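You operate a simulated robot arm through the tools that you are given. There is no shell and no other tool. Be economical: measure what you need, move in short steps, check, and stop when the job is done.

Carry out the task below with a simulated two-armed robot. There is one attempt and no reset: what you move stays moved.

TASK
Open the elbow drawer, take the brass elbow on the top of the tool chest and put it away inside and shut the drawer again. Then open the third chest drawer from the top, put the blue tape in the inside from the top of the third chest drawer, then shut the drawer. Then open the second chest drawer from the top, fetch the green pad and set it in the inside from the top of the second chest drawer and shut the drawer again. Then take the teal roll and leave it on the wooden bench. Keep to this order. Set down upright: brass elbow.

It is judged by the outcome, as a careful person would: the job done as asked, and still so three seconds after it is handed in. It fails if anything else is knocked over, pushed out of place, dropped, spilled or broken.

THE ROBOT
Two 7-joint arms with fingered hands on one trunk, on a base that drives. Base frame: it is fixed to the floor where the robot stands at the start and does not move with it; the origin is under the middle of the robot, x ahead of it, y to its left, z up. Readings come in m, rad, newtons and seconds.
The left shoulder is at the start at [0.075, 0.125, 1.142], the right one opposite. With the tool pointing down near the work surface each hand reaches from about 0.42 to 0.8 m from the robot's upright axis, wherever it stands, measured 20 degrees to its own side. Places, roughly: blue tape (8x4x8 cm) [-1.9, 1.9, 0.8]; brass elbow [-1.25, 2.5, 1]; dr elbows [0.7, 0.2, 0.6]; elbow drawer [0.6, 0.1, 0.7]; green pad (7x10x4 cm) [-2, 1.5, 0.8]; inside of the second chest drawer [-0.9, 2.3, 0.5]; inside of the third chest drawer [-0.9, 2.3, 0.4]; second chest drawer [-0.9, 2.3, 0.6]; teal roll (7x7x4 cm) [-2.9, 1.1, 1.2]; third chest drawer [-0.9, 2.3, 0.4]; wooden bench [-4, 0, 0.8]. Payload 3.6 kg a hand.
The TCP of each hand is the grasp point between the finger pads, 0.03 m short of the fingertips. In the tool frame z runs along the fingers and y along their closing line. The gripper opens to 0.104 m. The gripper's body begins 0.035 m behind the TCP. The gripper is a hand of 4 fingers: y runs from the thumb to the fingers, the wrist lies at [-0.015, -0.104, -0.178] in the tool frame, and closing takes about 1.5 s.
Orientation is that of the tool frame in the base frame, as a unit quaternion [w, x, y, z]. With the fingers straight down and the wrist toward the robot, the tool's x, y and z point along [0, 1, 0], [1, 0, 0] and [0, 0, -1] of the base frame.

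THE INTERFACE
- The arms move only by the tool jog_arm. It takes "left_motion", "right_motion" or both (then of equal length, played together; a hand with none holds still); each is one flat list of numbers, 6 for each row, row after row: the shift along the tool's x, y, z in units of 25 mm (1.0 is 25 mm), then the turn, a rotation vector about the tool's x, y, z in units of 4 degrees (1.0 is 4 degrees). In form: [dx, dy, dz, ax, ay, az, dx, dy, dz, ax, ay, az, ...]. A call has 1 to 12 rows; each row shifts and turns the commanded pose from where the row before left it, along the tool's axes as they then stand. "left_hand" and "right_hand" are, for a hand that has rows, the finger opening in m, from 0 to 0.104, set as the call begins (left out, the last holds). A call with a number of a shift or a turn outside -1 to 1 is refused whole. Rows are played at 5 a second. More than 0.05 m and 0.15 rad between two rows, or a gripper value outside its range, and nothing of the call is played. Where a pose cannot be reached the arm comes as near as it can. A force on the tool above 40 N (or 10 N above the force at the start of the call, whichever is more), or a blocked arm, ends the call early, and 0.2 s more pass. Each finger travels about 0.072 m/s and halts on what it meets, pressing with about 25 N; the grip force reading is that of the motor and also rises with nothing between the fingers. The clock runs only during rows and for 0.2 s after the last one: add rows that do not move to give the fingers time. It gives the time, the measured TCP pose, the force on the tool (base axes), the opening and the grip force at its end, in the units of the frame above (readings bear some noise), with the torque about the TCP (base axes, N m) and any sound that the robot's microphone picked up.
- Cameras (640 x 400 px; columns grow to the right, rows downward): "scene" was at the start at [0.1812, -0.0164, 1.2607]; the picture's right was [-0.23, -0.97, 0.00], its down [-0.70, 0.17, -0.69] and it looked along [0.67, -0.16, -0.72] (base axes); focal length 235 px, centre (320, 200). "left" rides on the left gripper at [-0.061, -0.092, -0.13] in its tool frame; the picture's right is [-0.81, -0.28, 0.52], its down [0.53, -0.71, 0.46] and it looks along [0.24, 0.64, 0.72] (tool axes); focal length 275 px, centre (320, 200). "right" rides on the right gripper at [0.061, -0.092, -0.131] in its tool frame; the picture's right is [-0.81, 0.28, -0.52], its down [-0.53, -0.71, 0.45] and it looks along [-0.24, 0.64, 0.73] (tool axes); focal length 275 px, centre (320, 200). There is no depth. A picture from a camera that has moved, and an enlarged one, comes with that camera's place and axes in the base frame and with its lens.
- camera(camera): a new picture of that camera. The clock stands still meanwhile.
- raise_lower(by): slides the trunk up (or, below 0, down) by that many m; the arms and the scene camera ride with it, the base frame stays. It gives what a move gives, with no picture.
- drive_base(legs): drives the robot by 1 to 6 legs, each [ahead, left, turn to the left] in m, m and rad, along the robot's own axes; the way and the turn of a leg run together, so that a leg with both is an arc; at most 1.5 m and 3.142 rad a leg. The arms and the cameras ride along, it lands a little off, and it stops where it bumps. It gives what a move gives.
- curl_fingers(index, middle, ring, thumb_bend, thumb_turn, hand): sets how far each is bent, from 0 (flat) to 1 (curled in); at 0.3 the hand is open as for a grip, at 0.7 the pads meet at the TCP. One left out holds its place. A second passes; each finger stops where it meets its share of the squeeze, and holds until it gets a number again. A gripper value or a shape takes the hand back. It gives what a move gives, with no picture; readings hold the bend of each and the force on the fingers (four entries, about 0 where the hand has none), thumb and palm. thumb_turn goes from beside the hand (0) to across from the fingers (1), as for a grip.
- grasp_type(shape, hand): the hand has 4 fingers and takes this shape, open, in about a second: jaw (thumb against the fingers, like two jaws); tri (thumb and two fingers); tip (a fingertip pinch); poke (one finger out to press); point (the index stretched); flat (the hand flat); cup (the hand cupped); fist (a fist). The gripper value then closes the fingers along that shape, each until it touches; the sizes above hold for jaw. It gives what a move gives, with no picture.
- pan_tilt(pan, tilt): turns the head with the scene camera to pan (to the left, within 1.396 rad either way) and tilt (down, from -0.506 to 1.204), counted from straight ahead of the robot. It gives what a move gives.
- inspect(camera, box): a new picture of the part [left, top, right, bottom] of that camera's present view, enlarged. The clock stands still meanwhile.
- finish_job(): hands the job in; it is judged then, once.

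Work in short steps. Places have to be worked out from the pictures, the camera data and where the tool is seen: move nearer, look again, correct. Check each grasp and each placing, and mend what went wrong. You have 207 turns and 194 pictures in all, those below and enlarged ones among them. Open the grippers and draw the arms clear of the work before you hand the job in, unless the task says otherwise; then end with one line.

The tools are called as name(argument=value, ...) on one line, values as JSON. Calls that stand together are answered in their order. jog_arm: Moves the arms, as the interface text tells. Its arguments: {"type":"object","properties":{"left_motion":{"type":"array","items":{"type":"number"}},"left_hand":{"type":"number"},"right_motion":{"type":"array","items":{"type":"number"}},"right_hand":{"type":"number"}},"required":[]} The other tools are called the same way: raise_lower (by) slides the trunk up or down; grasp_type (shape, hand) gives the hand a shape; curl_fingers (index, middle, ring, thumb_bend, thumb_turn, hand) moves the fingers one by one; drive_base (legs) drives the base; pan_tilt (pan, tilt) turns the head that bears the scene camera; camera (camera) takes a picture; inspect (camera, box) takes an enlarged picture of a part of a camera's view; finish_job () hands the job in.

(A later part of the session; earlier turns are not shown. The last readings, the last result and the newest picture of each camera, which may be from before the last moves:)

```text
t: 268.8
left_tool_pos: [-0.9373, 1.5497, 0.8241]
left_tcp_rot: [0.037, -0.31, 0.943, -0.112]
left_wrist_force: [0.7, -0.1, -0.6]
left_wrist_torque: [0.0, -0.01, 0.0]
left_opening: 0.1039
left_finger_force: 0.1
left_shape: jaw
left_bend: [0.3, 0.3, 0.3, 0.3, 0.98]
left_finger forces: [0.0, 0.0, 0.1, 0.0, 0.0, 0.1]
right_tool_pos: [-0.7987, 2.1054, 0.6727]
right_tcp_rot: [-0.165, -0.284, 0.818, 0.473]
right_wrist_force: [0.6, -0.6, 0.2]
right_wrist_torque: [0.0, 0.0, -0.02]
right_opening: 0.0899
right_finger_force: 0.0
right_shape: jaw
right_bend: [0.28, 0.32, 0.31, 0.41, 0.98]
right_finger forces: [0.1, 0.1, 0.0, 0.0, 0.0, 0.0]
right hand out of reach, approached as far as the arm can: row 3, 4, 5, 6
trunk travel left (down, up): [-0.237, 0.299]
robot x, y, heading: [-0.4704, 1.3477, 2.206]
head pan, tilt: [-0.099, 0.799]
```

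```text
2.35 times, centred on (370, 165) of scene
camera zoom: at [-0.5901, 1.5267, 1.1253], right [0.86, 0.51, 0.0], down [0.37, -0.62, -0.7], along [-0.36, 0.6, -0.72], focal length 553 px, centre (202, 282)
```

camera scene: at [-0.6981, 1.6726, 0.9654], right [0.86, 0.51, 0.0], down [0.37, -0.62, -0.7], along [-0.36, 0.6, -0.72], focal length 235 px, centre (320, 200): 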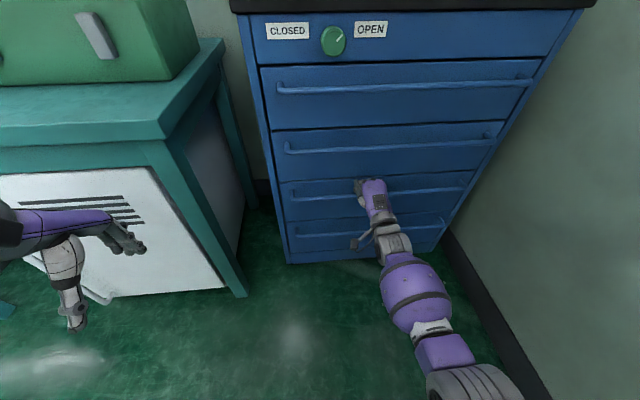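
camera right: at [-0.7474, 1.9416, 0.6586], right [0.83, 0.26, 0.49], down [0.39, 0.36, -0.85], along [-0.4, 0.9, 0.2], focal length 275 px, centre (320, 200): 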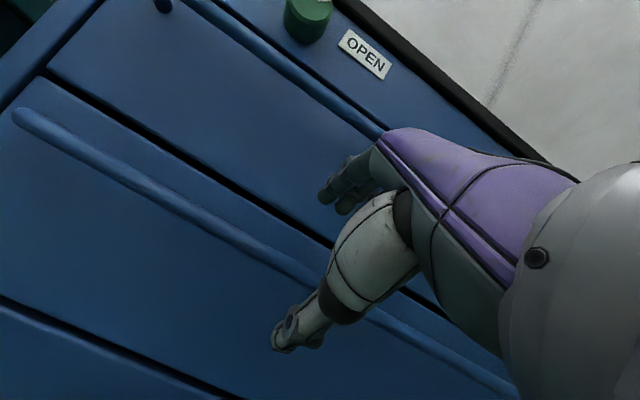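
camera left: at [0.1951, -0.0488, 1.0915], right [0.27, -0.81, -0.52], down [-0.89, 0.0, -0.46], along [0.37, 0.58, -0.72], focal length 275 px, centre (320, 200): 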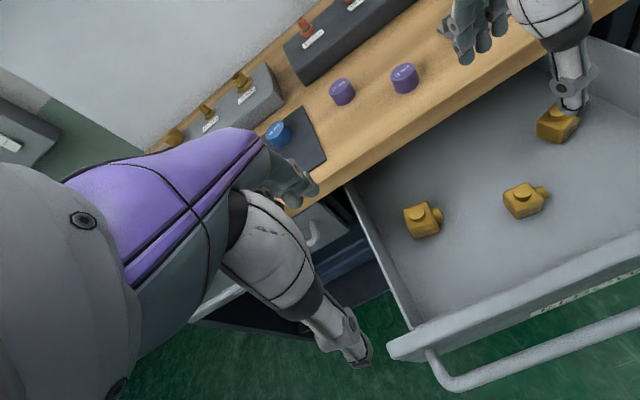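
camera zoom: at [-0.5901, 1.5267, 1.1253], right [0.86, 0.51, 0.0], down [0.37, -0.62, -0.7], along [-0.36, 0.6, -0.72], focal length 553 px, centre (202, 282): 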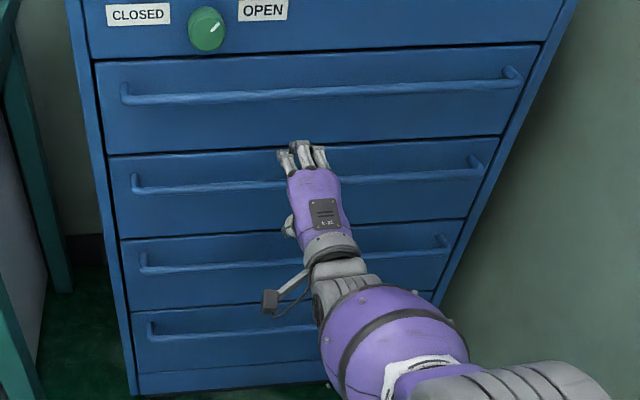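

The arm ran out of reach and rose. I pull it back 0.1, lower 2 cm, and drive closer instead.

jog_arm(right_motion=[0, -0.5, -0.866, 0, 0, 0, 0, -0.5, -0.866, 0, 0, 0, 0, -0.5, -0.866, 0, 0, 0, 0, -0.5, -0.866, 0, 0, 0, 0, -0.72, 0.42, 0, 0, 0])

drive_base(legs=[[0.1, 0, 0]])

camera(camera="right")

```text
t: 270.0
left_tool_pos: [-0.9364, 1.5476, 0.8248]
left_tcp_rot: [0.037, -0.311, 0.943, -0.112]
left_wrist_force: [0.8, -0.4, -0.5]
left_wrist_torque: [0.01, -0.01, 0.0]
left_opening: 0.1038
left_finger_force: 0.1
left_shape: jaw
left_bend: [0.3, 0.3, 0.3, 0.3, 0.98]
left_finger forces: [0.0, 0.1, 0.1, 0.1, 0.1, 0.1]
right_tool_pos: [-0.7391, 2.0284, 0.6524]
right_tcp_rot: [-0.165, -0.284, 0.818, 0.473]
right_wrist_force: [-0.2, 0.8, 0.8]
right_wrist_torque: [-0.02, 0.04, 0.03]
right_opening: 0.0898
right_finger_force: 0.1
right_shape: jaw
right_bend: [0.28, 0.32, 0.31, 0.41, 0.98]
right_finger forces: [0.1, 0.1, 0.0, 0.0, 0.0, 0.0]
trunk travel left (down, up): [-0.237, 0.299]
robot x, y, heading: [-0.4704, 1.3424, 2.209]
head pan, tilt: [-0.099, 0.799]
```

```text
t: 271.2
left_tool_pos: [-0.9951, 1.6275, 0.8234]
left_tcp_rot: [0.038, -0.31, 0.943, -0.114]
left_wrist_force: [0.1, 0.1, 0.7]
left_wrist_torque: [-0.02, 0.01, -0.02]
left_opening: 0.1038
left_finger_force: 0.0
left_shape: jaw
left_bend: [0.3, 0.3, 0.3, 0.3, 0.98]
left_finger forces: [0.0, 0.0, 0.1, 0.0, 0.1, 0.0]
right_tool_pos: [-0.7973, 2.1064, 0.652]
right_tcp_rot: [-0.166, -0.284, 0.818, 0.472]
right_wrist_force: [0.5, 0.2, -0.1]
right_wrist_torque: [-0.01, -0.01, 0.0]
right_opening: 0.0902
right_finger_force: 0.1
right_shape: jaw
right_bend: [0.28, 0.32, 0.31, 0.41, 0.98]
right_finger forces: [0.1, 0.0, 0.1, 0.1, 0.0, 0.0]
trunk travel left (down, up): [-0.237, 0.299]
robot x, y, heading: [-0.5319, 1.4295, 2.205]
head pan, tilt: [-0.099, 0.799]
```

```text
86 pictures are left
camera right: at [-0.7469, 1.9442, 0.637], right [0.83, 0.26, 0.49], down [0.39, 0.36, -0.85], along [-0.4, 0.9, 0.2], focal length 275 px, centre (320, 200)
```

right: 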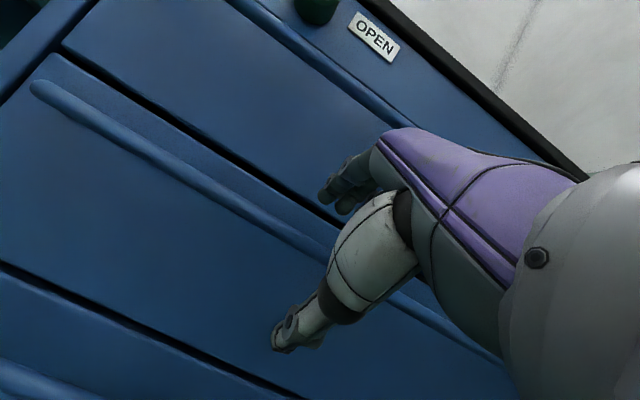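

Good alignment. Advance 0.055 m to contact.

jog_arm(right_motion=[0, 0.5, 0.866, 0, 0, 0, 0, 0.5, 0.866, 0, 0, 0, 0, 0.1, 0.173, 0, 0, 0])

jog_arm(right_motion=[0, -0.1, -0.17, 0, 0, 0, 0, 0, 0, 0, 0, 0, 0, 0, 0, 0, 0, 0, 0, 0, 0, 0, 0, 0, 0, 0, 0, 0, 0, 0, 0, 0, 0, 0, 0, 0, 0, 0, 0, 0, 0, 0, 0, 0, 0, 0, 0, 0, 0, 0, 0, 0, 0, 0], right_hand=0)

camera(camera="right")

```text
t: 271.8
left_tool_pos: [-0.995, 1.6269, 0.8242]
left_tcp_rot: [0.037, -0.31, 0.943, -0.112]
left_wrist_force: [-1.0, 0.0, -0.5]
left_wrist_torque: [-0.03, 0.0, 0.02]
left_opening: 0.1037
left_finger_force: 0.1
left_shape: jaw
left_bend: [0.3, 0.3, 0.3, 0.3, 0.98]
left_finger forces: [0.0, 0.0, 0.0, 0.1, 0.0, 0.1]
right_tool_pos: [-0.8281, 2.1444, 0.6558]
right_tcp_rot: [-0.167, -0.282, 0.815, 0.477]
right_wrist_force: [9.0, -12.8, 3.7]
right_wrist_torque: [0.58, 0.4, 0.06]
right_opening: 0.0891
right_finger_force: 0.1
right_shape: jaw
right_bend: [0.28, 0.33, 0.31, 0.41, 0.98]
right_finger forces: [12.5, 3.3, 0.0, 0.0, 0.1, 0.0]
trunk travel left (down, up): [-0.237, 0.299]
robot x, y, heading: [-0.5305, 1.424, 2.2]
head pan, tilt: [-0.099, 0.799]
stopped in row 3 (right hand): the force on the tool passed its limit at 51 N (the readings are from after the stop); the commanded pose is now the measured one
```

```text
t: 273.8
left_tool_pos: [-0.9952, 1.6278, 0.8241]
left_tcp_rot: [0.037, -0.31, 0.943, -0.112]
left_wrist_force: [0.0, 0.9, -0.2]
left_wrist_torque: [0.0, -0.05, 0.02]
left_opening: 0.1041
left_finger_force: 0.0
left_shape: jaw
left_bend: [0.3, 0.3, 0.3, 0.3, 0.98]
left_finger forces: [0.0, 0.0, 0.0, 0.0, 0.1, 0.0]
right_tool_pos: [-0.8234, 2.1382, 0.6468]
right_tcp_rot: [-0.165, -0.284, 0.82, 0.469]
right_wrist_force: [11.1, -16.6, -22.6]
right_wrist_torque: [-0.42, -0.33, -0.02]
right_opening: 0.0097
right_finger_force: 24.9
right_shape: jaw
right_bend: [0.75, 0.53, 0.49, 0.43, 1.0]
right_finger forces: [4.7, 0.3, 0.1, 0.1, 31.1, 0.0]
trunk travel left (down, up): [-0.237, 0.299]
robot x, y, heading: [-0.5289, 1.429, 2.205]
head pan, tilt: [-0.099, 0.799]
```

```text
85 pictures are left
camera right: at [-0.773, 1.9761, 0.6326], right [0.83, 0.26, 0.49], down [0.39, 0.35, -0.85], along [-0.4, 0.9, 0.19], focal length 275 px, centre (320, 200)
```

right: 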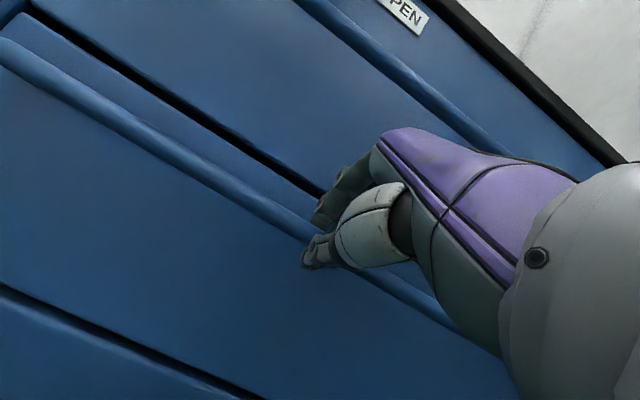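

The bar is gripped as in the earlier two cases. I pull back 0.3 m.

drive_base(legs=[[-0.1, 0, 0], [-0.2, 0, 0]])

camera(camera="scene")

```text
t: 276.2
left_tool_pos: [-0.8172, 1.3862, 0.8232]
left_tcp_rot: [0.037, -0.31, 0.943, -0.113]
left_wrist_force: [-0.2, 0.0, -0.4]
left_wrist_torque: [0.01, -0.03, 0.0]
left_opening: 0.1037
left_finger_force: 0.1
left_shape: jaw
left_bend: [0.3, 0.3, 0.3, 0.3, 0.98]
left_finger forces: [0.1, 0.0, 0.0, 0.1, 0.0, 0.1]
right_tool_pos: [-0.6472, 1.8991, 0.6477]
right_tcp_rot: [-0.167, -0.285, 0.819, 0.47]
right_wrist_force: [-2.2, -1.4, -24.4]
right_wrist_torque: [-0.33, -0.27, 0.03]
right_opening: 0.0099
right_finger_force: 25.0
right_shape: jaw
right_bend: [0.75, 0.53, 0.49, 0.41, 1.0]
right_finger forces: [5.0, 0.6, 0.0, 0.0, 26.9, 0.0]
trunk travel left (down, up): [-0.237, 0.299]
robot x, y, heading: [-0.3531, 1.1843, 2.201]
head pan, tilt: [-0.099, 0.799]
```

```text
84 pictures are left
camera scene: at [-0.4707, 1.3655, 1.1249], right [0.86, 0.51, 0.0], down [0.37, -0.62, -0.7], along [-0.36, 0.6, -0.72], focal length 235 px, centre (320, 200)
```

scene: 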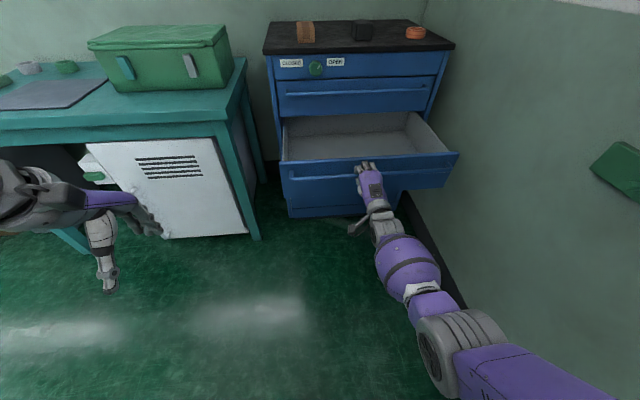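

Second drawer is open 0.3 m and empty. I release, back away, raise the trunk, and roll the hand for the pad (its narrow 7 cm side runs across).

jog_arm(right_motion=[0, 0, 0, 0, 0, 0, 0, 0, 0, 0, 0, 0, 0, 0, 0, 0, 0, 0, 0, 0, 0, 0, 0, 0, 0, 0, 0, 0, 0, 0, 0, 0, 0, 0, 0, 0, 0, 0, 0, 0, 0, 0, 0, -0.5, -0.866, 0, 0, 0, 0, -0.5, -0.866, 0, 0, 0, 0, -0.5, -0.866, 0, 0, 0, 0, -0.5, -0.866, 0, 0, 0], right_hand=0.104)

drive_base(legs=[[-0.1, 0, 0]])

raise_lower(by=0.25)

jog_arm(right_motion=[0, 0.866, -0.5, 0, 0, -1, 0, 0, 0, 0, 0, -1, 0, 0, 0, 0, 0, -1, 0, 0, 0, 0, 0, -1, 0, 0, 0, 0, 0, -1, 0, 0, 0, 0, 0, -1, 0, 0, 0, 0, 0, -1, 0, 0, 0, 0, 0, -1, 0, 0, 0, 0, 0, -1, 0, 0, 0, 0, 0, -1, 0, 0, 0, 0, 0, -1])

jog_arm(right_motion=[0, 0, 0, 0, 0, -1, 0, 0, 0, 0, 0, -1, 0, 0, 0, 0, 0, -1, 0, 0, 0, 0, 0, -1, 0, 0, 0, 0, 0, -1, 0, 0, 0, 0, 0, -1, 0, 0, 0, 0, 0, -1, 0, 0, 0, 0, 0, -1, 0, 0, 0, 0, 0, -1, 0, 0, 0, 0, 0, -1, 0, 0, 0, 0, 0, -1])

jog_arm(right_motion=[0, 0, 0, 0, 1, 0, 0, 0, 0, 0, 1, 0, 0, 0, 0, 0, 1, 0, 0, 0, 0, 0, 1, 0, 0, 0, 0, 0, 1, 0, 0, 0, 0, 0, 1, 0, 0, 0, 0, 0, 1, 0, 0, 0, 0, 0, 1, 0])

camera(camera="scene")

```text
t: 278.6
left_tool_pos: [-0.8164, 1.3851, 0.8254]
left_tcp_rot: [0.038, -0.311, 0.943, -0.113]
left_wrist_force: [0.3, -0.5, 0.8]
left_wrist_torque: [0.0, -0.02, 0.0]
left_opening: 0.1038
left_finger_force: 0.1
left_shape: jaw
left_bend: [0.3, 0.3, 0.3, 0.3, 0.98]
left_finger forces: [0.0, 0.0, 0.0, 0.0, 0.1, 0.0]
right_tool_pos: [-0.5818, 1.8191, 0.651]
right_tcp_rot: [-0.166, -0.283, 0.819, 0.471]
right_wrist_force: [0.0, -0.1, -0.5]
right_wrist_torque: [-0.03, 0.0, 0.01]
right_opening: 0.1037
right_finger_force: 0.0
right_shape: jaw
right_bend: [0.3, 0.3, 0.3, 0.3, 0.98]
right_finger forces: [0.0, 0.0, 0.0, 0.0, 0.1, 0.0]
trunk travel left (down, up): [-0.237, 0.299]
robot x, y, heading: [-0.3466, 1.1827, 2.204]
head pan, tilt: [-0.099, 0.799]
```

```text
t: 279.7
left_tool_pos: [-0.7581, 1.3058, 0.8241]
left_tcp_rot: [0.036, -0.31, 0.943, -0.111]
left_wrist_force: [0.6, 0.6, 0.6]
left_wrist_torque: [0.0, 0.01, -0.01]
left_opening: 0.1038
left_finger_force: 0.0
left_shape: jaw
left_bend: [0.3, 0.3, 0.3, 0.3, 0.98]
left_finger forces: [0.0, 0.0, 0.0, 0.0, 0.1, 0.0]
right_tool_pos: [-0.5243, 1.7399, 0.6512]
right_tcp_rot: [-0.167, -0.285, 0.818, 0.472]
right_wrist_force: [-1.0, 0.0, 0.0]
right_wrist_torque: [-0.03, -0.01, -0.01]
right_opening: 0.1037
right_finger_force: 0.1
right_shape: jaw
right_bend: [0.3, 0.3, 0.3, 0.3, 0.98]
right_finger forces: [0.1, 0.0, 0.0, 0.0, 0.0, 0.1]
trunk travel left (down, up): [-0.237, 0.299]
robot x, y, heading: [-0.2918, 1.1062, 2.208]
head pan, tilt: [-0.099, 0.799]
```

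```text
t: 282.3
left_tool_pos: [-0.758, 1.3052, 1.0729]
left_tcp_rot: [0.037, -0.311, 0.943, -0.113]
left_wrist_force: [0.7, 0.4, -1.0]
left_wrist_torque: [0.01, 0.03, 0.02]
left_opening: 0.1041
left_finger_force: 0.2
left_shape: jaw
left_bend: [0.3, 0.3, 0.3, 0.3, 0.98]
left_finger forces: [0.0, 0.0, 0.1, 0.0, 0.0, 0.1]
right_tool_pos: [-0.5265, 1.7398, 0.8994]
right_tcp_rot: [-0.166, -0.284, 0.818, 0.471]
right_wrist_force: [1.3, -0.6, -1.0]
right_wrist_torque: [0.01, -0.02, -0.02]
right_opening: 0.1038
right_finger_force: 0.2
right_shape: jaw
right_bend: [0.3, 0.3, 0.3, 0.3, 0.98]
right_finger forces: [0.1, 0.1, 0.0, 0.1, 0.1, 0.0]
trunk travel left (down, up): [-0.487, 0.049]
robot x, y, heading: [-0.2909, 1.1021, 2.209]
head pan, tilt: [-0.099, 0.799]
```

```text
t: 284.7
left_tool_pos: [-0.758, 1.3062, 1.0739]
left_tcp_rot: [0.037, -0.311, 0.943, -0.112]
left_wrist_force: [0.2, 1.0, 0.0]
left_wrist_torque: [-0.02, 0.0, 0.0]
left_opening: 0.1038
left_finger_force: 0.0
left_shape: jaw
left_bend: [0.3, 0.3, 0.3, 0.3, 0.98]
left_finger forces: [0.0, 0.0, 0.0, 0.1, 0.1, 0.0]
right_tool_pos: [-0.5259, 1.7401, 0.9257]
right_tcp_rot: [0.022, -0.571, 0.652, 0.499]
right_wrist_force: [0.1, -0.7, 0.7]
right_wrist_torque: [0.0, -0.01, 0.02]
right_opening: 0.1036
right_finger_force: 0.2
right_shape: jaw
right_bend: [0.3, 0.3, 0.3, 0.3, 0.98]
right_finger forces: [0.0, 0.0, 0.0, 0.1, 0.0, 0.0]
trunk travel left (down, up): [-0.487, 0.049]
robot x, y, heading: [-0.2963, 1.1046, 2.209]
head pan, tilt: [-0.099, 0.799]
```

```text
t: 287.1
left_tool_pos: [-0.7573, 1.3059, 1.074]
left_tcp_rot: [0.038, -0.311, 0.943, -0.112]
left_wrist_force: [0.6, 0.0, 0.2]
left_wrist_torque: [0.02, 0.0, 0.02]
left_opening: 0.1038
left_finger_force: 0.1
left_shape: jaw
left_bend: [0.3, 0.3, 0.3, 0.3, 0.98]
left_finger forces: [0.1, 0.0, 0.1, 0.1, 0.1, 0.1]
right_tool_pos: [-0.5251, 1.7405, 0.9256]
right_tcp_rot: [-0.208, 0.773, -0.39, -0.455]
right_wrist_force: [0.1, 0.8, -0.6]
right_wrist_torque: [0.0, -0.03, 0.0]
right_opening: 0.1039
right_finger_force: 0.0
right_shape: jaw
right_bend: [0.3, 0.3, 0.3, 0.3, 0.98]
right_finger forces: [0.1, 0.1, 0.1, 0.0, 0.0, 0.1]
trunk travel left (down, up): [-0.487, 0.049]
robot x, y, heading: [-0.2953, 1.1037, 2.207]
head pan, tilt: [-0.099, 0.799]
```

```text
t: 288.9
left_tool_pos: [-0.7584, 1.306, 1.0736]
left_tcp_rot: [0.037, -0.312, 0.943, -0.112]
left_wrist_force: [0.1, 0.1, -1.2]
left_wrist_torque: [0.01, 0.01, -0.03]
left_opening: 0.1037
left_finger_force: 0.1
left_shape: jaw
left_bend: [0.3, 0.3, 0.3, 0.3, 0.98]
left_finger forces: [0.1, 0.0, 0.0, 0.1, 0.0, 0.0]
right_tool_pos: [-0.5251, 1.74, 0.9255]
right_tcp_rot: [-0.091, 0.868, -0.433, -0.223]
right_wrist_force: [0.1, 0.8, -0.6]
right_wrist_torque: [0.0, -0.02, 0.02]
right_opening: 0.1039
right_finger_force: 0.0
right_shape: jaw
right_bend: [0.3, 0.3, 0.3, 0.3, 0.98]
right_finger forces: [0.0, 0.0, 0.1, 0.1, 0.0, 0.0]
trunk travel left (down, up): [-0.487, 0.049]
robot x, y, heading: [-0.2899, 1.1011, 2.209]
head pan, tilt: [-0.099, 0.799]
```

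```text
83 pictures are left
camera scene: at [-0.3634, 1.2187, 1.3868], right [0.86, 0.51, 0.0], down [0.37, -0.62, -0.7], along [-0.36, 0.6, -0.72], focal length 235 px, centre (320, 200)
```

scene: 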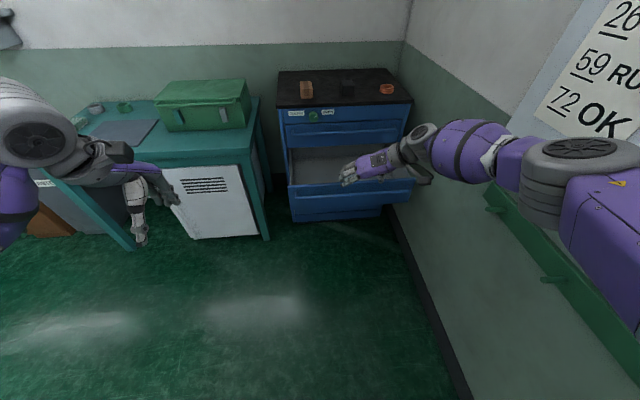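

Hand is ready (fingers 28° forward of down, closing sideways). I drive left in front of the pad and partway in.

drive_base(legs=[[0, 1.3, 0], [0.5, 0, 0]])

camera(camera="scene")

camera(camera="right")

```text
t: 303.1
left_tool_pos: [-2.1055, 0.9132, 1.0748]
left_tcp_rot: [0.037, -0.317, 0.941, -0.112]
left_wrist_force: [-0.5, -0.3, 0.5]
left_wrist_torque: [-0.01, 0.02, 0.0]
left_opening: 0.1041
left_finger_force: 0.1
left_shape: jaw
left_bend: [0.3, 0.3, 0.3, 0.3, 0.98]
left_finger forces: [0.1, 0.0, 0.1, 0.0, 0.0, 0.0]
right_tool_pos: [-1.8768, 1.3512, 0.9251]
right_tcp_rot: [-0.09, 0.871, -0.429, -0.224]
right_wrist_force: [-0.2, 0.1, 0.0]
right_wrist_torque: [0.03, 0.0, 0.01]
right_opening: 0.1034
right_finger_force: 0.2
right_shape: jaw
right_bend: [0.3, 0.3, 0.3, 0.3, 0.98]
right_finger forces: [0.0, 0.0, 0.0, 0.1, 0.0, 0.0]
trunk travel left (down, up): [-0.487, 0.049]
robot x, y, heading: [-1.6343, 0.7174, 2.223]
head pan, tilt: [-0.099, 0.799]
```

```text
82 pictures are left
camera scene: at [-1.7093, 0.8318, 1.3868], right [0.85, 0.52, 0.0], down [0.37, -0.61, -0.7], along [-0.36, 0.59, -0.72], focal length 235 px, centre (320, 200)
```

scene: 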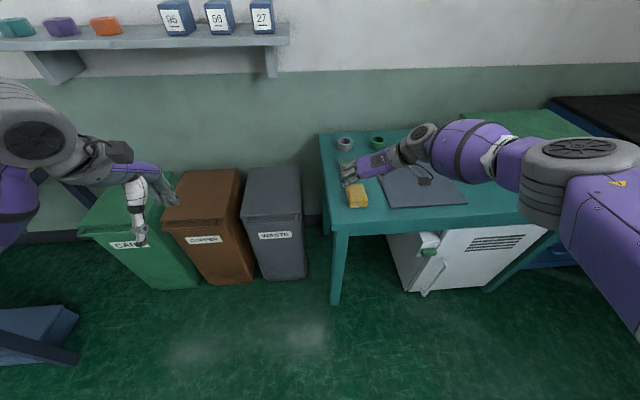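

```text
81 pictures are left
camera right: at [-1.7312, 1.3184, 1.0081], right [-0.49, 0.22, 0.85], down [0.13, 0.97, -0.18], along [-0.86, 0.03, -0.5], focal length 275 px, centre (320, 200)
```

right: 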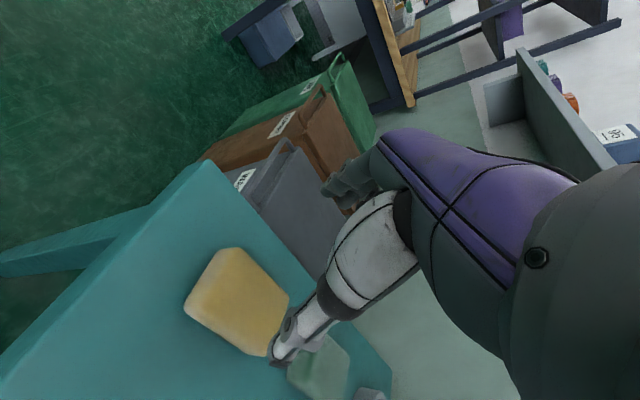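

Pad at about (-2.00,1.536,0.80). I zoom to see its orientation before the approach.

inspect(camera="scene", box=[310, 120, 410, 220])

inspect(camera="right", box=[150, 220, 430, 400])

```text
4.00 times, centred on (360, 170) of scene
camera zoom: at [-1.7093, 0.8318, 1.3868], right [0.85, 0.52, 0.0], down [0.37, -0.61, -0.7], along [-0.36, 0.59, -0.72], focal length 940 px, centre (160, 320)
```

zoom: 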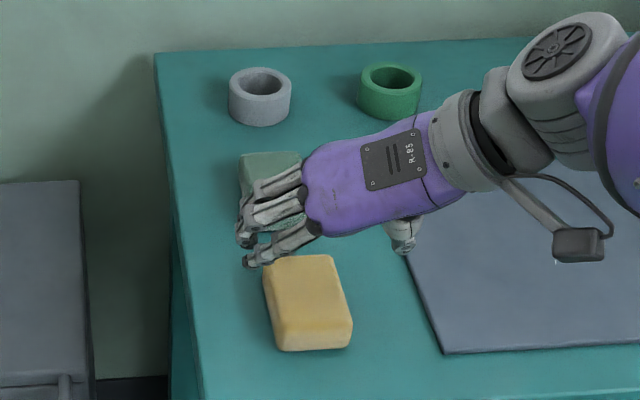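

```text
2.22 times, centred on (290, 310) of right
camera zoom: at [-1.7312, 1.3184, 1.0081], right [-0.49, 0.22, 0.85], down [0.13, 0.97, -0.18], along [-0.86, 0.03, -0.5], focal length 612 px, centre (387, -44)
```

zoom: 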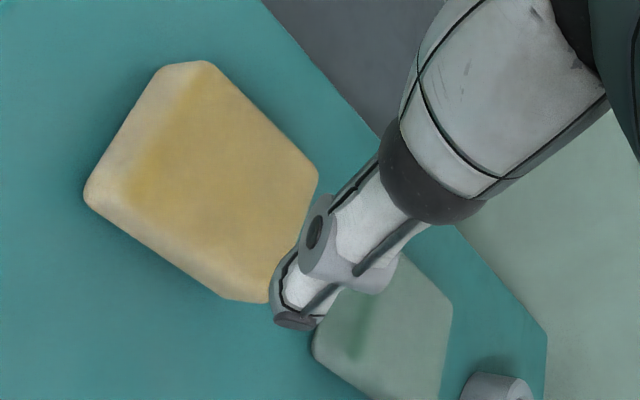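

The pad lies with its long side along the depth, so a sideways grip fits. I drive 0.21 m forward to bring the hand above it.

drive_base(legs=[[0.21, -0.01, -0.01]])

camera(camera="right")

inspect(camera="scene", box=[280, 100, 480, 260])

```text
t: 304.7
left_tool_pos: [-2.2203, 1.0934, 1.0741]
left_tcp_rot: [0.038, -0.312, 0.943, -0.112]
left_wrist_force: [-0.2, 0.3, -0.4]
left_wrist_torque: [0.02, -0.03, 0.04]
left_opening: 0.104
left_finger_force: 0.0
left_shape: jaw
left_bend: [0.3, 0.3, 0.3, 0.3, 0.98]
left_finger forces: [0.0, 0.0, 0.0, 0.0, 0.1, 0.1]
right_tool_pos: [-1.9872, 1.5272, 0.9254]
right_tcp_rot: [-0.091, 0.869, -0.433, -0.224]
right_wrist_force: [-0.1, 0.6, 0.7]
right_wrist_torque: [0.01, 0.0, 0.0]
right_opening: 0.1035
right_finger_force: 0.0
right_shape: jaw
right_bend: [0.3, 0.3, 0.3, 0.3, 0.98]
right_finger forces: [0.0, 0.0, 0.0, 0.0, 0.1, 0.0]
trunk travel left (down, up): [-0.487, 0.049]
robot x, y, heading: [-1.7504, 0.8928, 2.21]
head pan, tilt: [-0.099, 0.799]
```

```text
78 pictures are left
camera right: at [-1.8422, 1.4923, 1.008], right [-0.48, 0.23, 0.85], down [0.14, 0.97, -0.18], along [-0.86, 0.04, -0.5], focal length 275 px, centre (320, 200)
```

right: 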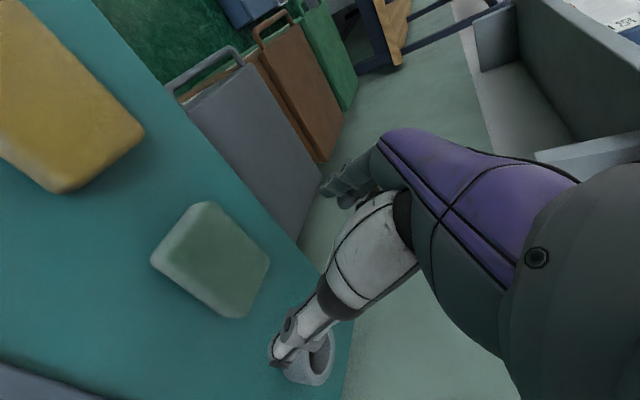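

```text
2.50 times, centred on (380, 180) of scene
camera zoom: at [-1.8254, 1.0056, 1.3868], right [0.86, 0.51, 0.0], down [0.37, -0.62, -0.7], along [-0.36, 0.6, -0.72], focal length 588 px, centre (170, 250)
```

zoom: 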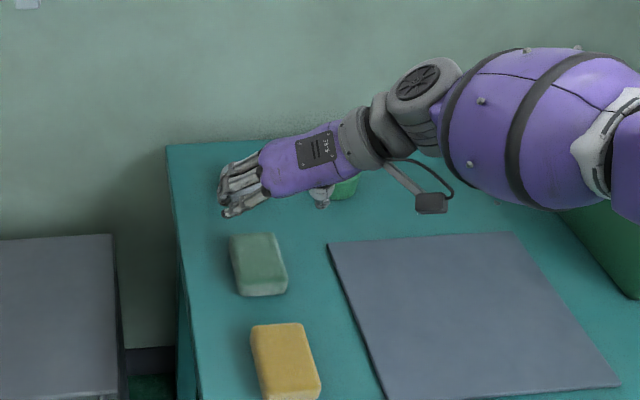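

The TCP is almost straight above the pad (shift 8 mm left needed). I descend 0.085 m first.

jog_arm(right_motion=[0.4, 0.3, 0.76, 0, 0, 0, 0.4, -0.03, 0.76, 0, 0, 0, 0.4, -0.03, 0.76, 0, 0, 0, 0.4, -0.03, 0.76, 0, 0, 0])

camera(camera="right")

inspect(camera="scene", box=[280, 100, 480, 260])

```text
t: 305.7
left_tool_pos: [-2.2202, 1.0917, 1.0742]
left_tcp_rot: [0.037, -0.312, 0.943, -0.113]
left_wrist_force: [0.6, 0.6, 0.4]
left_wrist_torque: [0.0, 0.02, 0.0]
left_opening: 0.1038
left_finger_force: 0.1
left_shape: jaw
left_bend: [0.3, 0.3, 0.3, 0.3, 0.98]
left_finger forces: [0.0, 0.1, 0.0, 0.0, 0.0, 0.0]
right_tool_pos: [-1.991, 1.5157, 0.8396]
right_tcp_rot: [-0.092, 0.868, -0.433, -0.224]
right_wrist_force: [1.2, 0.1, 0.4]
right_wrist_torque: [0.0, -0.02, -0.03]
right_opening: 0.1038
right_finger_force: 0.0
right_shape: jaw
right_bend: [0.3, 0.3, 0.3, 0.3, 0.98]
right_finger forces: [0.0, 0.1, 0.0, 0.0, 0.0, 0.0]
right hand out of reach, approached as far as the arm can: row 4
trunk travel left (down, up): [-0.487, 0.049]
robot x, y, heading: [-1.7527, 0.8914, 2.209]
head pan, tilt: [-0.099, 0.799]
```

```text
76 pictures are left
camera right: at [-1.8452, 1.4807, 0.9222], right [-0.48, 0.23, 0.85], down [0.14, 0.97, -0.18], along [-0.86, 0.04, -0.5], focal length 275 px, centre (320, 200)
```

right: 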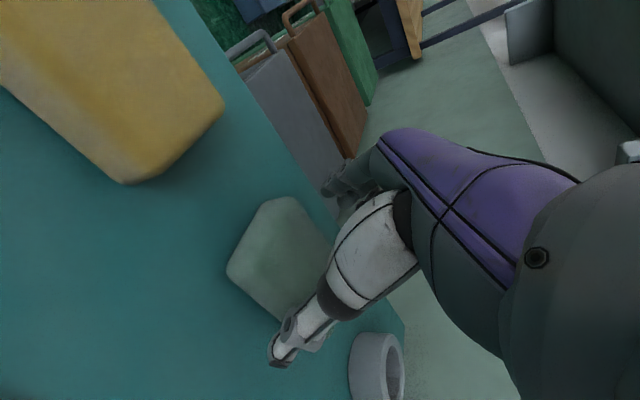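

```text
2.50 times, centred on (380, 180) of scene
camera zoom: at [-1.825, 1.0053, 1.3868], right [0.86, 0.51, 0.0], down [0.37, -0.62, -0.7], along [-0.36, 0.6, -0.72], focal length 588 px, centre (170, 250)
```

zoom: 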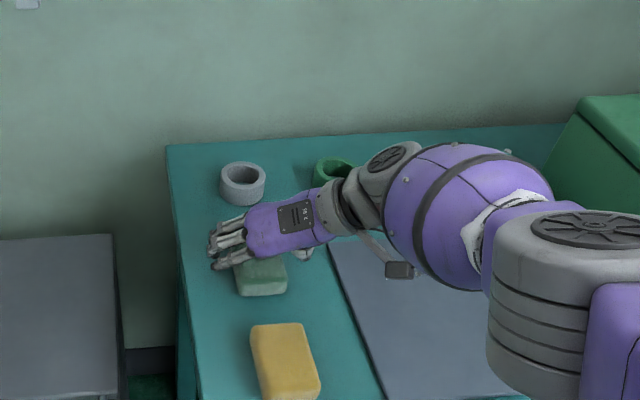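

Fingers and thumb straddle the pad (r −.743 / −.623 against its ±.035). I lower the trunk 2 cm and close.

raise_lower(by=-0.022)

jog_arm(right_motion=[0, 0, 0, 0, 0, 0, 0, 0, 0, 0, 0, 0, 0, 0, 0, 0, 0, 0, 0, 0, 0, 0, 0, 0, 0, 0, 0, 0, 0, 0, 0, 0, 0, 0, 0, 0, 0, 0, 0, 0, 0, 0], right_hand=0.04)

camera(camera="right")

inspect(camera="scene", box=[280, 100, 480, 260])

```text
t: 306.4
left_tool_pos: [-2.2211, 1.0933, 1.0522]
left_tcp_rot: [0.037, -0.312, 0.943, -0.112]
left_wrist_force: [-0.2, 0.1, 1.0]
left_wrist_torque: [0.01, 0.06, 0.03]
left_opening: 0.104
left_finger_force: 0.1
left_shape: jaw
left_bend: [0.3, 0.3, 0.3, 0.3, 0.98]
left_finger forces: [0.0, 0.0, 0.0, 0.1, 0.0, 0.0]
right_tool_pos: [-1.992, 1.5147, 0.8202]
right_tcp_rot: [-0.093, 0.868, -0.433, -0.224]
right_wrist_force: [0.1, 0.0, 0.3]
right_wrist_torque: [-0.02, 0.01, -0.01]
right_opening: 0.1041
right_finger_force: 0.1
right_shape: jaw
right_bend: [0.3, 0.3, 0.3, 0.3, 0.98]
right_finger forces: [0.0, 0.0, 0.1, 0.1, 0.0, 0.1]
trunk travel left (down, up): [-0.465, 0.071]
robot x, y, heading: [-1.7537, 0.892, 2.209]
head pan, tilt: [-0.099, 0.799]
```

```text
t: 308.0
left_tool_pos: [-2.2215, 1.092, 1.0526]
left_tcp_rot: [0.037, -0.311, 0.943, -0.113]
left_wrist_force: [0.1, 0.7, -0.1]
left_wrist_torque: [0.05, 0.01, -0.03]
left_opening: 0.1041
left_finger_force: 0.0
left_shape: jaw
left_bend: [0.3, 0.3, 0.3, 0.3, 0.98]
left_finger forces: [0.0, 0.0, 0.0, 0.0, 0.0, 0.0]
right_tool_pos: [-1.9906, 1.514, 0.8198]
right_tcp_rot: [-0.092, 0.868, -0.434, -0.225]
right_wrist_force: [-0.1, 0.4, 0.9]
right_wrist_torque: [0.06, -0.03, 0.03]
right_opening: 0.0591
right_finger_force: 24.9
right_shape: jaw
right_bend: [0.74, 0.44, 0.41, 0.63, 1.0]
right_finger forces: [12.5, 7.1, 3.1, 0.0, 23.0, 0.0]
trunk travel left (down, up): [-0.465, 0.071]
robot x, y, heading: [-1.7523, 0.8919, 2.208]
head pan, tilt: [-0.099, 0.799]
```

```text
74 pictures are left
camera right: at [-1.8458, 1.4799, 0.9018], right [-0.48, 0.23, 0.85], down [0.14, 0.97, -0.18], along [-0.86, 0.04, -0.5], focal length 275 px, centre (320, 200)
```

right: 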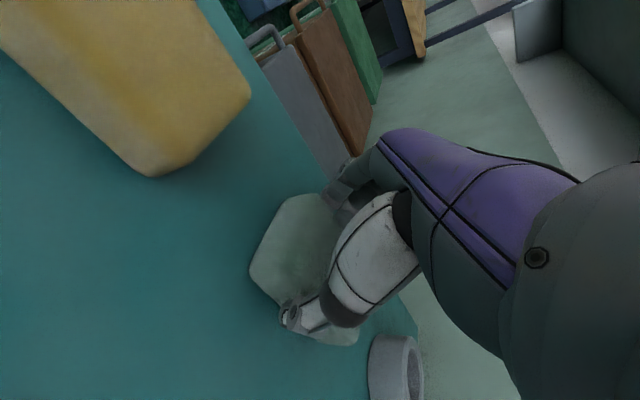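

```text
2.50 times, centred on (380, 180) of scene
camera zoom: at [-1.8341, 1.0174, 1.3608], right [0.86, 0.51, 0.0], down [0.37, -0.62, -0.7], along [-0.36, 0.6, -0.72], focal length 588 px, centre (170, 250)
```

zoom: 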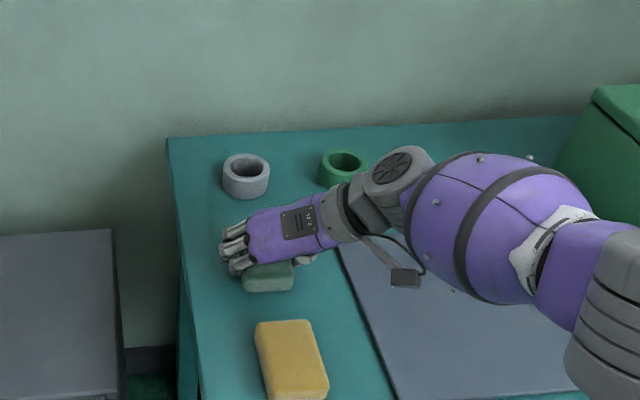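

Firm grip on the pad. Lift with the arm, then back out.

jog_arm(right_motion=[-0.37, 0.03, -0.7, 0, 0, 0, -0.37, 0.03, -0.7, 0, 0, 0, -0.37, 0.03, -0.7, 0, 0, 0, -0.37, 0.03, -0.7, 0, 0, 0, -0.37, 0.03, -0.7, 0, 0, 0, -0.37, 0.03, -0.7, 0, 0, 0])

raise_lower(by=0.05)

camera(camera="scene")

```text
t: 309.4
left_tool_pos: [-2.2208, 1.0923, 1.053]
left_tcp_rot: [0.037, -0.311, 0.943, -0.113]
left_wrist_force: [0.1, 0.3, 0.0]
left_wrist_torque: [0.02, -0.01, 0.01]
left_opening: 0.1036
left_finger_force: 0.0
left_shape: jaw
left_bend: [0.3, 0.3, 0.3, 0.3, 0.98]
left_finger forces: [0.0, 0.0, 0.0, 0.0, 0.1, 0.0]
right_tool_pos: [-1.9904, 1.5144, 0.9392]
right_tcp_rot: [-0.092, 0.868, -0.433, -0.224]
right_wrist_force: [-0.3, -0.3, -0.2]
right_wrist_torque: [-0.04, 0.01, 0.01]
right_opening: 0.0588
right_finger_force: 24.6
right_shape: jaw
right_bend: [0.74, 0.44, 0.42, 0.63, 0.99]
right_finger forces: [13.0, 7.0, 2.9, 0.0, 22.9, 0.0]
trunk travel left (down, up): [-0.465, 0.071]
robot x, y, heading: [-1.7527, 0.8913, 2.207]
head pan, tilt: [-0.099, 0.799]
```

```text
t: 310.3
left_tool_pos: [-2.2203, 1.0918, 1.1009]
left_tcp_rot: [0.037, -0.311, 0.943, -0.112]
left_wrist_force: [-0.4, -0.8, 0.2]
left_wrist_torque: [0.01, -0.02, 0.02]
left_opening: 0.104
left_finger_force: 0.2
left_shape: jaw
left_bend: [0.3, 0.3, 0.3, 0.3, 0.98]
left_finger forces: [0.1, 0.0, 0.0, 0.1, 0.0, 0.0]
right_tool_pos: [-1.9911, 1.5129, 0.9866]
right_tcp_rot: [-0.092, 0.869, -0.432, -0.223]
right_wrist_force: [0.2, -0.2, -0.4]
right_wrist_torque: [0.02, -0.02, 0.0]
right_opening: 0.0587
right_finger_force: 25.2
right_shape: jaw
right_bend: [0.74, 0.44, 0.42, 0.63, 0.99]
right_finger forces: [12.8, 7.0, 2.9, 0.0, 22.9, 0.1]
trunk travel left (down, up): [-0.515, 0.021]
robot x, y, heading: [-1.7557, 0.892, 2.209]
head pan, tilt: [-0.099, 0.799]
```

```text
72 pictures are left
camera scene: at [-1.81, 0.985, 1.4181], right [0.86, 0.51, 0.0], down [0.37, -0.62, -0.7], along [-0.36, 0.6, -0.72], focal length 235 px, centre (320, 200)
```

scene: 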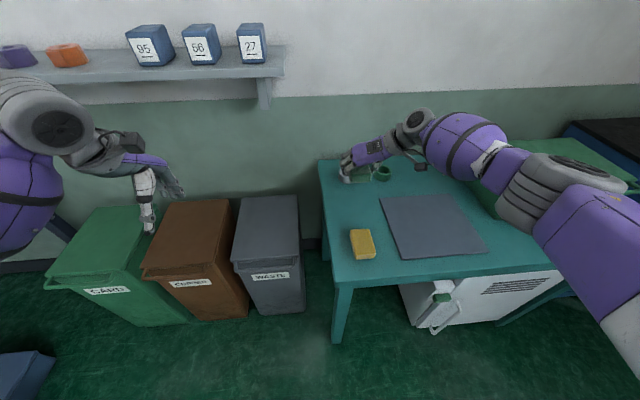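

Pad held. I back out, slide right to the chest, then turn the hand back to the vertical nominal pose.

drive_base(legs=[[-0.7, 0, 0], [0, -1.27, 0]])

jog_arm(right_motion=[0, 0, 0, 0, 1, 0, 0, 0, 0, 0, 1, 0, 0, 0, 0, 0, 1, 0, 0, 0, 0, 0, 1, 0, 0, 0, 0, 0, 1, 0, 0, 0, 0, 0, 1, 0, 0, 0, 0, 0, 1, 0])

jog_arm(right_motion=[0, 0, 0, 0, 0, 1, 0, 0, 0, 0, 0, 1, 0, 0, 0, 0, 0, 1, 0, 0, 0, 0, 0, 1, 0, 0, 0, 0, 0, 1, 0, 0, 0, 0, 0, 1, 0, 0, 0, 0, 0, 1, 0, 0, 0, 0, 0, 1, 0, 0, 0, 0, 0, 1, 0, 0, 0, 0, 0, 1, 0, 0, 0, 0, 0, 1])

jog_arm(right_motion=[0, 0, 0, 0, 0, 1, 0, 0, 0, 0, 0, 1, 0, 0, 0, 0, 0, 1, 0, 0, 0, 0, 0, 1, 0, 0, 0, 0, 0, 1, 0, 0, 0, 0, 0, 1, 0, 0, 0, 0, 0, 1, 0, 0, 0, 0, 0, 1, 0, 0, 0, 0, 0, 1, 0, 0, 0, 0, 0, 1, 0, 0, 0, 0, 0, 1])

raise_lower(by=-0.2)

camera(camera="scene")

camera(camera="right")

```text
t: 325.1
left_tool_pos: [-0.7858, 1.2636, 1.1015]
left_tcp_rot: [0.036, -0.314, 0.942, -0.112]
left_wrist_force: [0.5, 0.4, 0.6]
left_wrist_torque: [0.0, 0.03, -0.03]
left_opening: 0.1038
left_finger_force: 0.0
left_shape: jaw
left_bend: [0.3, 0.3, 0.3, 0.3, 0.98]
left_finger forces: [0.1, 0.0, 0.0, 0.0, 0.0, 0.0]
right_tool_pos: [-0.5589, 1.6867, 0.9868]
right_tcp_rot: [-0.092, 0.869, -0.431, -0.225]
right_wrist_force: [-0.3, -0.7, 0.5]
right_wrist_torque: [-0.02, -0.02, -0.01]
right_opening: 0.059
right_finger_force: 24.7
right_shape: jaw
right_bend: [0.74, 0.44, 0.42, 0.63, 0.99]
right_finger forces: [12.7, 7.1, 2.9, 0.1, 22.9, 0.0]
trunk travel left (down, up): [-0.515, 0.021]
robot x, y, heading: [-0.3184, 1.067, 2.212]
head pan, tilt: [-0.099, 0.799]
```

```text
t: 326.7
left_tool_pos: [-0.7838, 1.2637, 1.1017]
left_tcp_rot: [0.036, -0.313, 0.942, -0.112]
left_wrist_force: [1.2, 0.9, 0.2]
left_wrist_torque: [-0.01, 0.03, 0.01]
left_opening: 0.1037
left_finger_force: 0.0
left_shape: jaw
left_bend: [0.3, 0.3, 0.3, 0.3, 0.98]
left_finger forces: [0.1, 0.0, 0.0, 0.0, 0.1, 0.1]
right_tool_pos: [-0.5354, 1.6359, 0.9962]
right_tcp_rot: [0.016, 0.898, -0.44, -0.007]
right_wrist_force: [0.3, -0.9, 0.3]
right_wrist_torque: [0.03, 0.01, 0.02]
right_opening: 0.0589
right_finger_force: 25.0
right_shape: jaw
right_bend: [0.74, 0.44, 0.42, 0.63, 0.99]
right_finger forces: [12.9, 7.0, 2.9, 0.0, 22.8, 0.1]
right hand out of reach, approached as far as the arm can: row 3, 4, 5, 7
trunk travel left (down, up): [-0.515, 0.021]
robot x, y, heading: [-0.3164, 1.0654, 2.212]
head pan, tilt: [-0.099, 0.799]
```

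```text
t: 329.1
left_tool_pos: [-0.7859, 1.2644, 1.1022]
left_tcp_rot: [0.038, -0.313, 0.942, -0.112]
left_wrist_force: [0.6, 0.1, 0.1]
left_wrist_torque: [-0.01, 0.01, -0.03]
left_opening: 0.1039
left_finger_force: 0.1
left_shape: jaw
left_bend: [0.3, 0.3, 0.3, 0.3, 0.98]
left_finger forces: [0.0, 0.0, 0.0, 0.0, 0.0, 0.1]
right_tool_pos: [-0.5373, 1.6356, 0.9973]
right_tcp_rot: [-0.017, -0.667, 0.745, 0.001]
right_wrist_force: [-0.3, 0.6, 0.5]
right_wrist_torque: [0.0, 0.04, -0.01]
right_opening: 0.0584
right_finger_force: 25.2
right_shape: jaw
right_bend: [0.74, 0.44, 0.42, 0.63, 0.99]
right_finger forces: [12.8, 7.0, 3.1, 0.1, 22.9, 0.0]
trunk travel left (down, up): [-0.515, 0.021]
robot x, y, heading: [-0.3169, 1.0645, 2.214]
head pan, tilt: [-0.099, 0.799]
```

```text
t: 331.5
left_tool_pos: [-0.7852, 1.265, 1.1032]
left_tcp_rot: [0.037, -0.313, 0.942, -0.112]
left_wrist_force: [0.4, -0.4, 0.6]
left_wrist_torque: [0.0, 0.0, -0.02]
left_opening: 0.1041
left_finger_force: 0.1
left_shape: jaw
left_bend: [0.3, 0.3, 0.3, 0.3, 0.98]
left_finger forces: [0.1, 0.0, 0.0, 0.1, 0.1, 0.0]
right_tool_pos: [-0.5373, 1.6356, 0.9972]
right_tcp_rot: [-0.018, -0.615, 0.789, -0.001]
right_wrist_force: [0.2, 1.0, 0.1]
right_wrist_torque: [0.01, -0.02, -0.01]
right_opening: 0.0587
right_finger_force: 25.1
right_shape: jaw
right_bend: [0.74, 0.44, 0.42, 0.63, 0.99]
right_finger forces: [12.8, 7.0, 3.0, 0.0, 22.8, 0.0]
right hand out of reach, approached as far as the arm can: row 3, 4, 5, 6, 7, 8, 9, 10, 11
trunk travel left (down, up): [-0.515, 0.021]
robot x, y, heading: [-0.3204, 1.0643, 2.216]
head pan, tilt: [-0.099, 0.799]
```

```text
t: 333.7
left_tool_pos: [-0.7848, 1.2646, 0.9016]
left_tcp_rot: [0.037, -0.313, 0.942, -0.111]
left_wrist_force: [0.4, 1.1, 0.3]
left_wrist_torque: [0.0, -0.04, 0.01]
left_opening: 0.1038
left_finger_force: 0.0
left_shape: jaw
left_bend: [0.3, 0.3, 0.3, 0.3, 0.98]
left_finger forces: [0.0, 0.0, 0.0, 0.0, 0.0, 0.0]
right_tool_pos: [-0.5373, 1.6355, 0.797]
right_tcp_rot: [-0.016, -0.614, 0.789, 0.001]
right_wrist_force: [1.2, -0.4, 0.3]
right_wrist_torque: [-0.02, -0.01, 0.0]
right_opening: 0.0586
right_finger_force: 25.5
right_shape: jaw
right_bend: [0.74, 0.44, 0.42, 0.63, 0.99]
right_finger forces: [12.8, 7.0, 3.0, 0.0, 22.8, 0.0]
trunk travel left (down, up): [-0.315, 0.221]
robot x, y, heading: [-0.3157, 1.0658, 2.207]
head pan, tilt: [-0.099, 0.799]
```

```text
71 pictures are left
camera scene: at [-0.4267, 1.2291, 1.2027], right [0.86, 0.52, 0.0], down [0.37, -0.61, -0.7], along [-0.36, 0.6, -0.72], focal length 235 px, centre (320, 200)
```

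scene: 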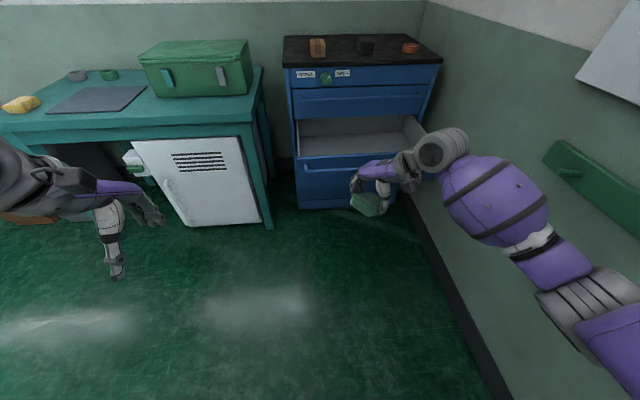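

```text
70 pictures are left
camera right: at [-0.4591, 1.5562, 0.9264], right [-0.05, 0.86, 0.5], down [0.81, 0.33, -0.48], along [-0.58, 0.38, -0.72], focal length 275 px, centre (320, 200)
```

right: 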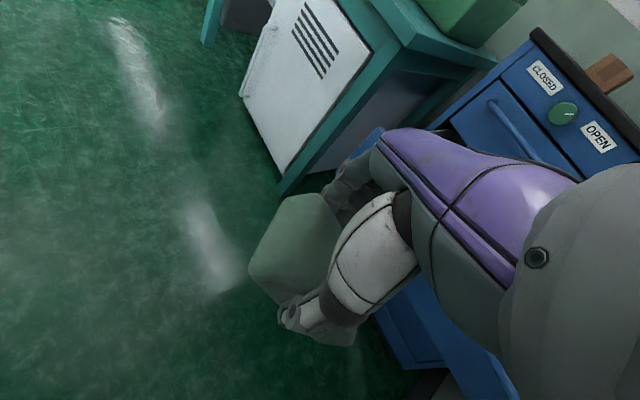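

The pad is held with the hand vertical (yawed ~39°, fine). I drive 0.49 forward and 6 cm right to bring it over the second drawer.

drive_base(legs=[[0.49, -0.06, 0]])

camera(camera="scene")

camera(camera="right")

```text
t: 336.6
left_tool_pos: [-1.0313, 1.6874, 0.9028]
left_tcp_rot: [0.038, -0.316, 0.941, -0.112]
left_wrist_force: [-1.2, 0.4, 0.0]
left_wrist_torque: [0.01, -0.01, -0.02]
left_opening: 0.1037
left_finger_force: 0.1
left_shape: jaw
left_bend: [0.3, 0.3, 0.3, 0.3, 0.98]
left_finger forces: [0.1, 0.0, 0.1, 0.0, 0.0, 0.1]
right_tool_pos: [-0.7846, 2.061, 0.7955]
right_tcp_rot: [-0.018, -0.616, 0.787, -0.001]
right_wrist_force: [0.1, 1.2, -0.4]
right_wrist_torque: [-0.02, 0.01, 0.0]
right_opening: 0.0588
right_finger_force: 25.1
right_shape: jaw
right_bend: [0.74, 0.44, 0.42, 0.63, 0.99]
right_finger forces: [12.7, 7.0, 3.0, 0.0, 22.9, 0.0]
trunk travel left (down, up): [-0.315, 0.221]
robot x, y, heading: [-0.5634, 1.4906, 2.216]
head pan, tilt: [-0.099, 0.799]
```

```text
69 pictures are left
camera scene: at [-0.6733, 1.6551, 1.2026], right [0.85, 0.52, 0.0], down [0.37, -0.61, -0.7], along [-0.36, 0.59, -0.72], focal length 235 px, centre (320, 200)
```

scene: 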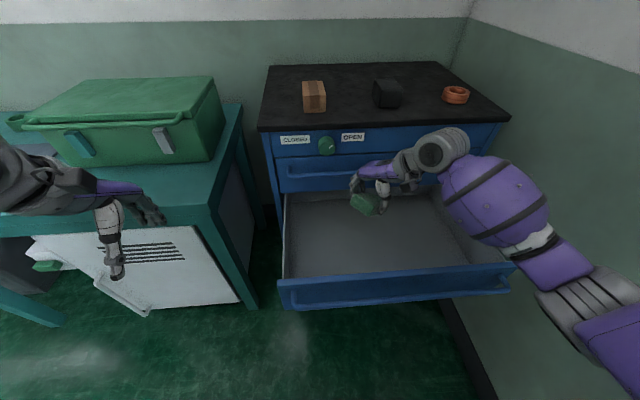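

```text
68 pictures are left
camera right: at [-0.7072, 1.9819, 0.9259], right [-0.06, 0.86, 0.5], down [0.81, 0.33, -0.48], along [-0.59, 0.38, -0.72], focal length 275 px, centre (320, 200)
```

right: 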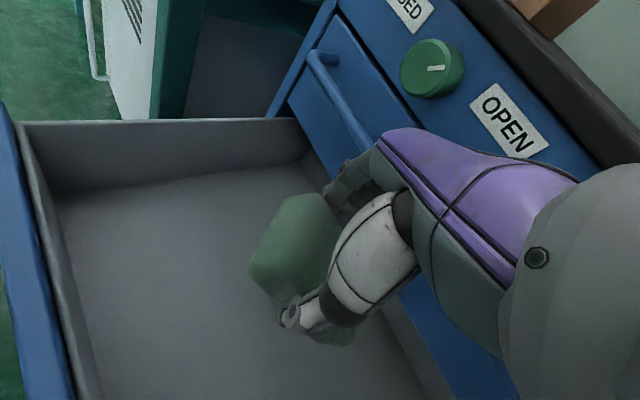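

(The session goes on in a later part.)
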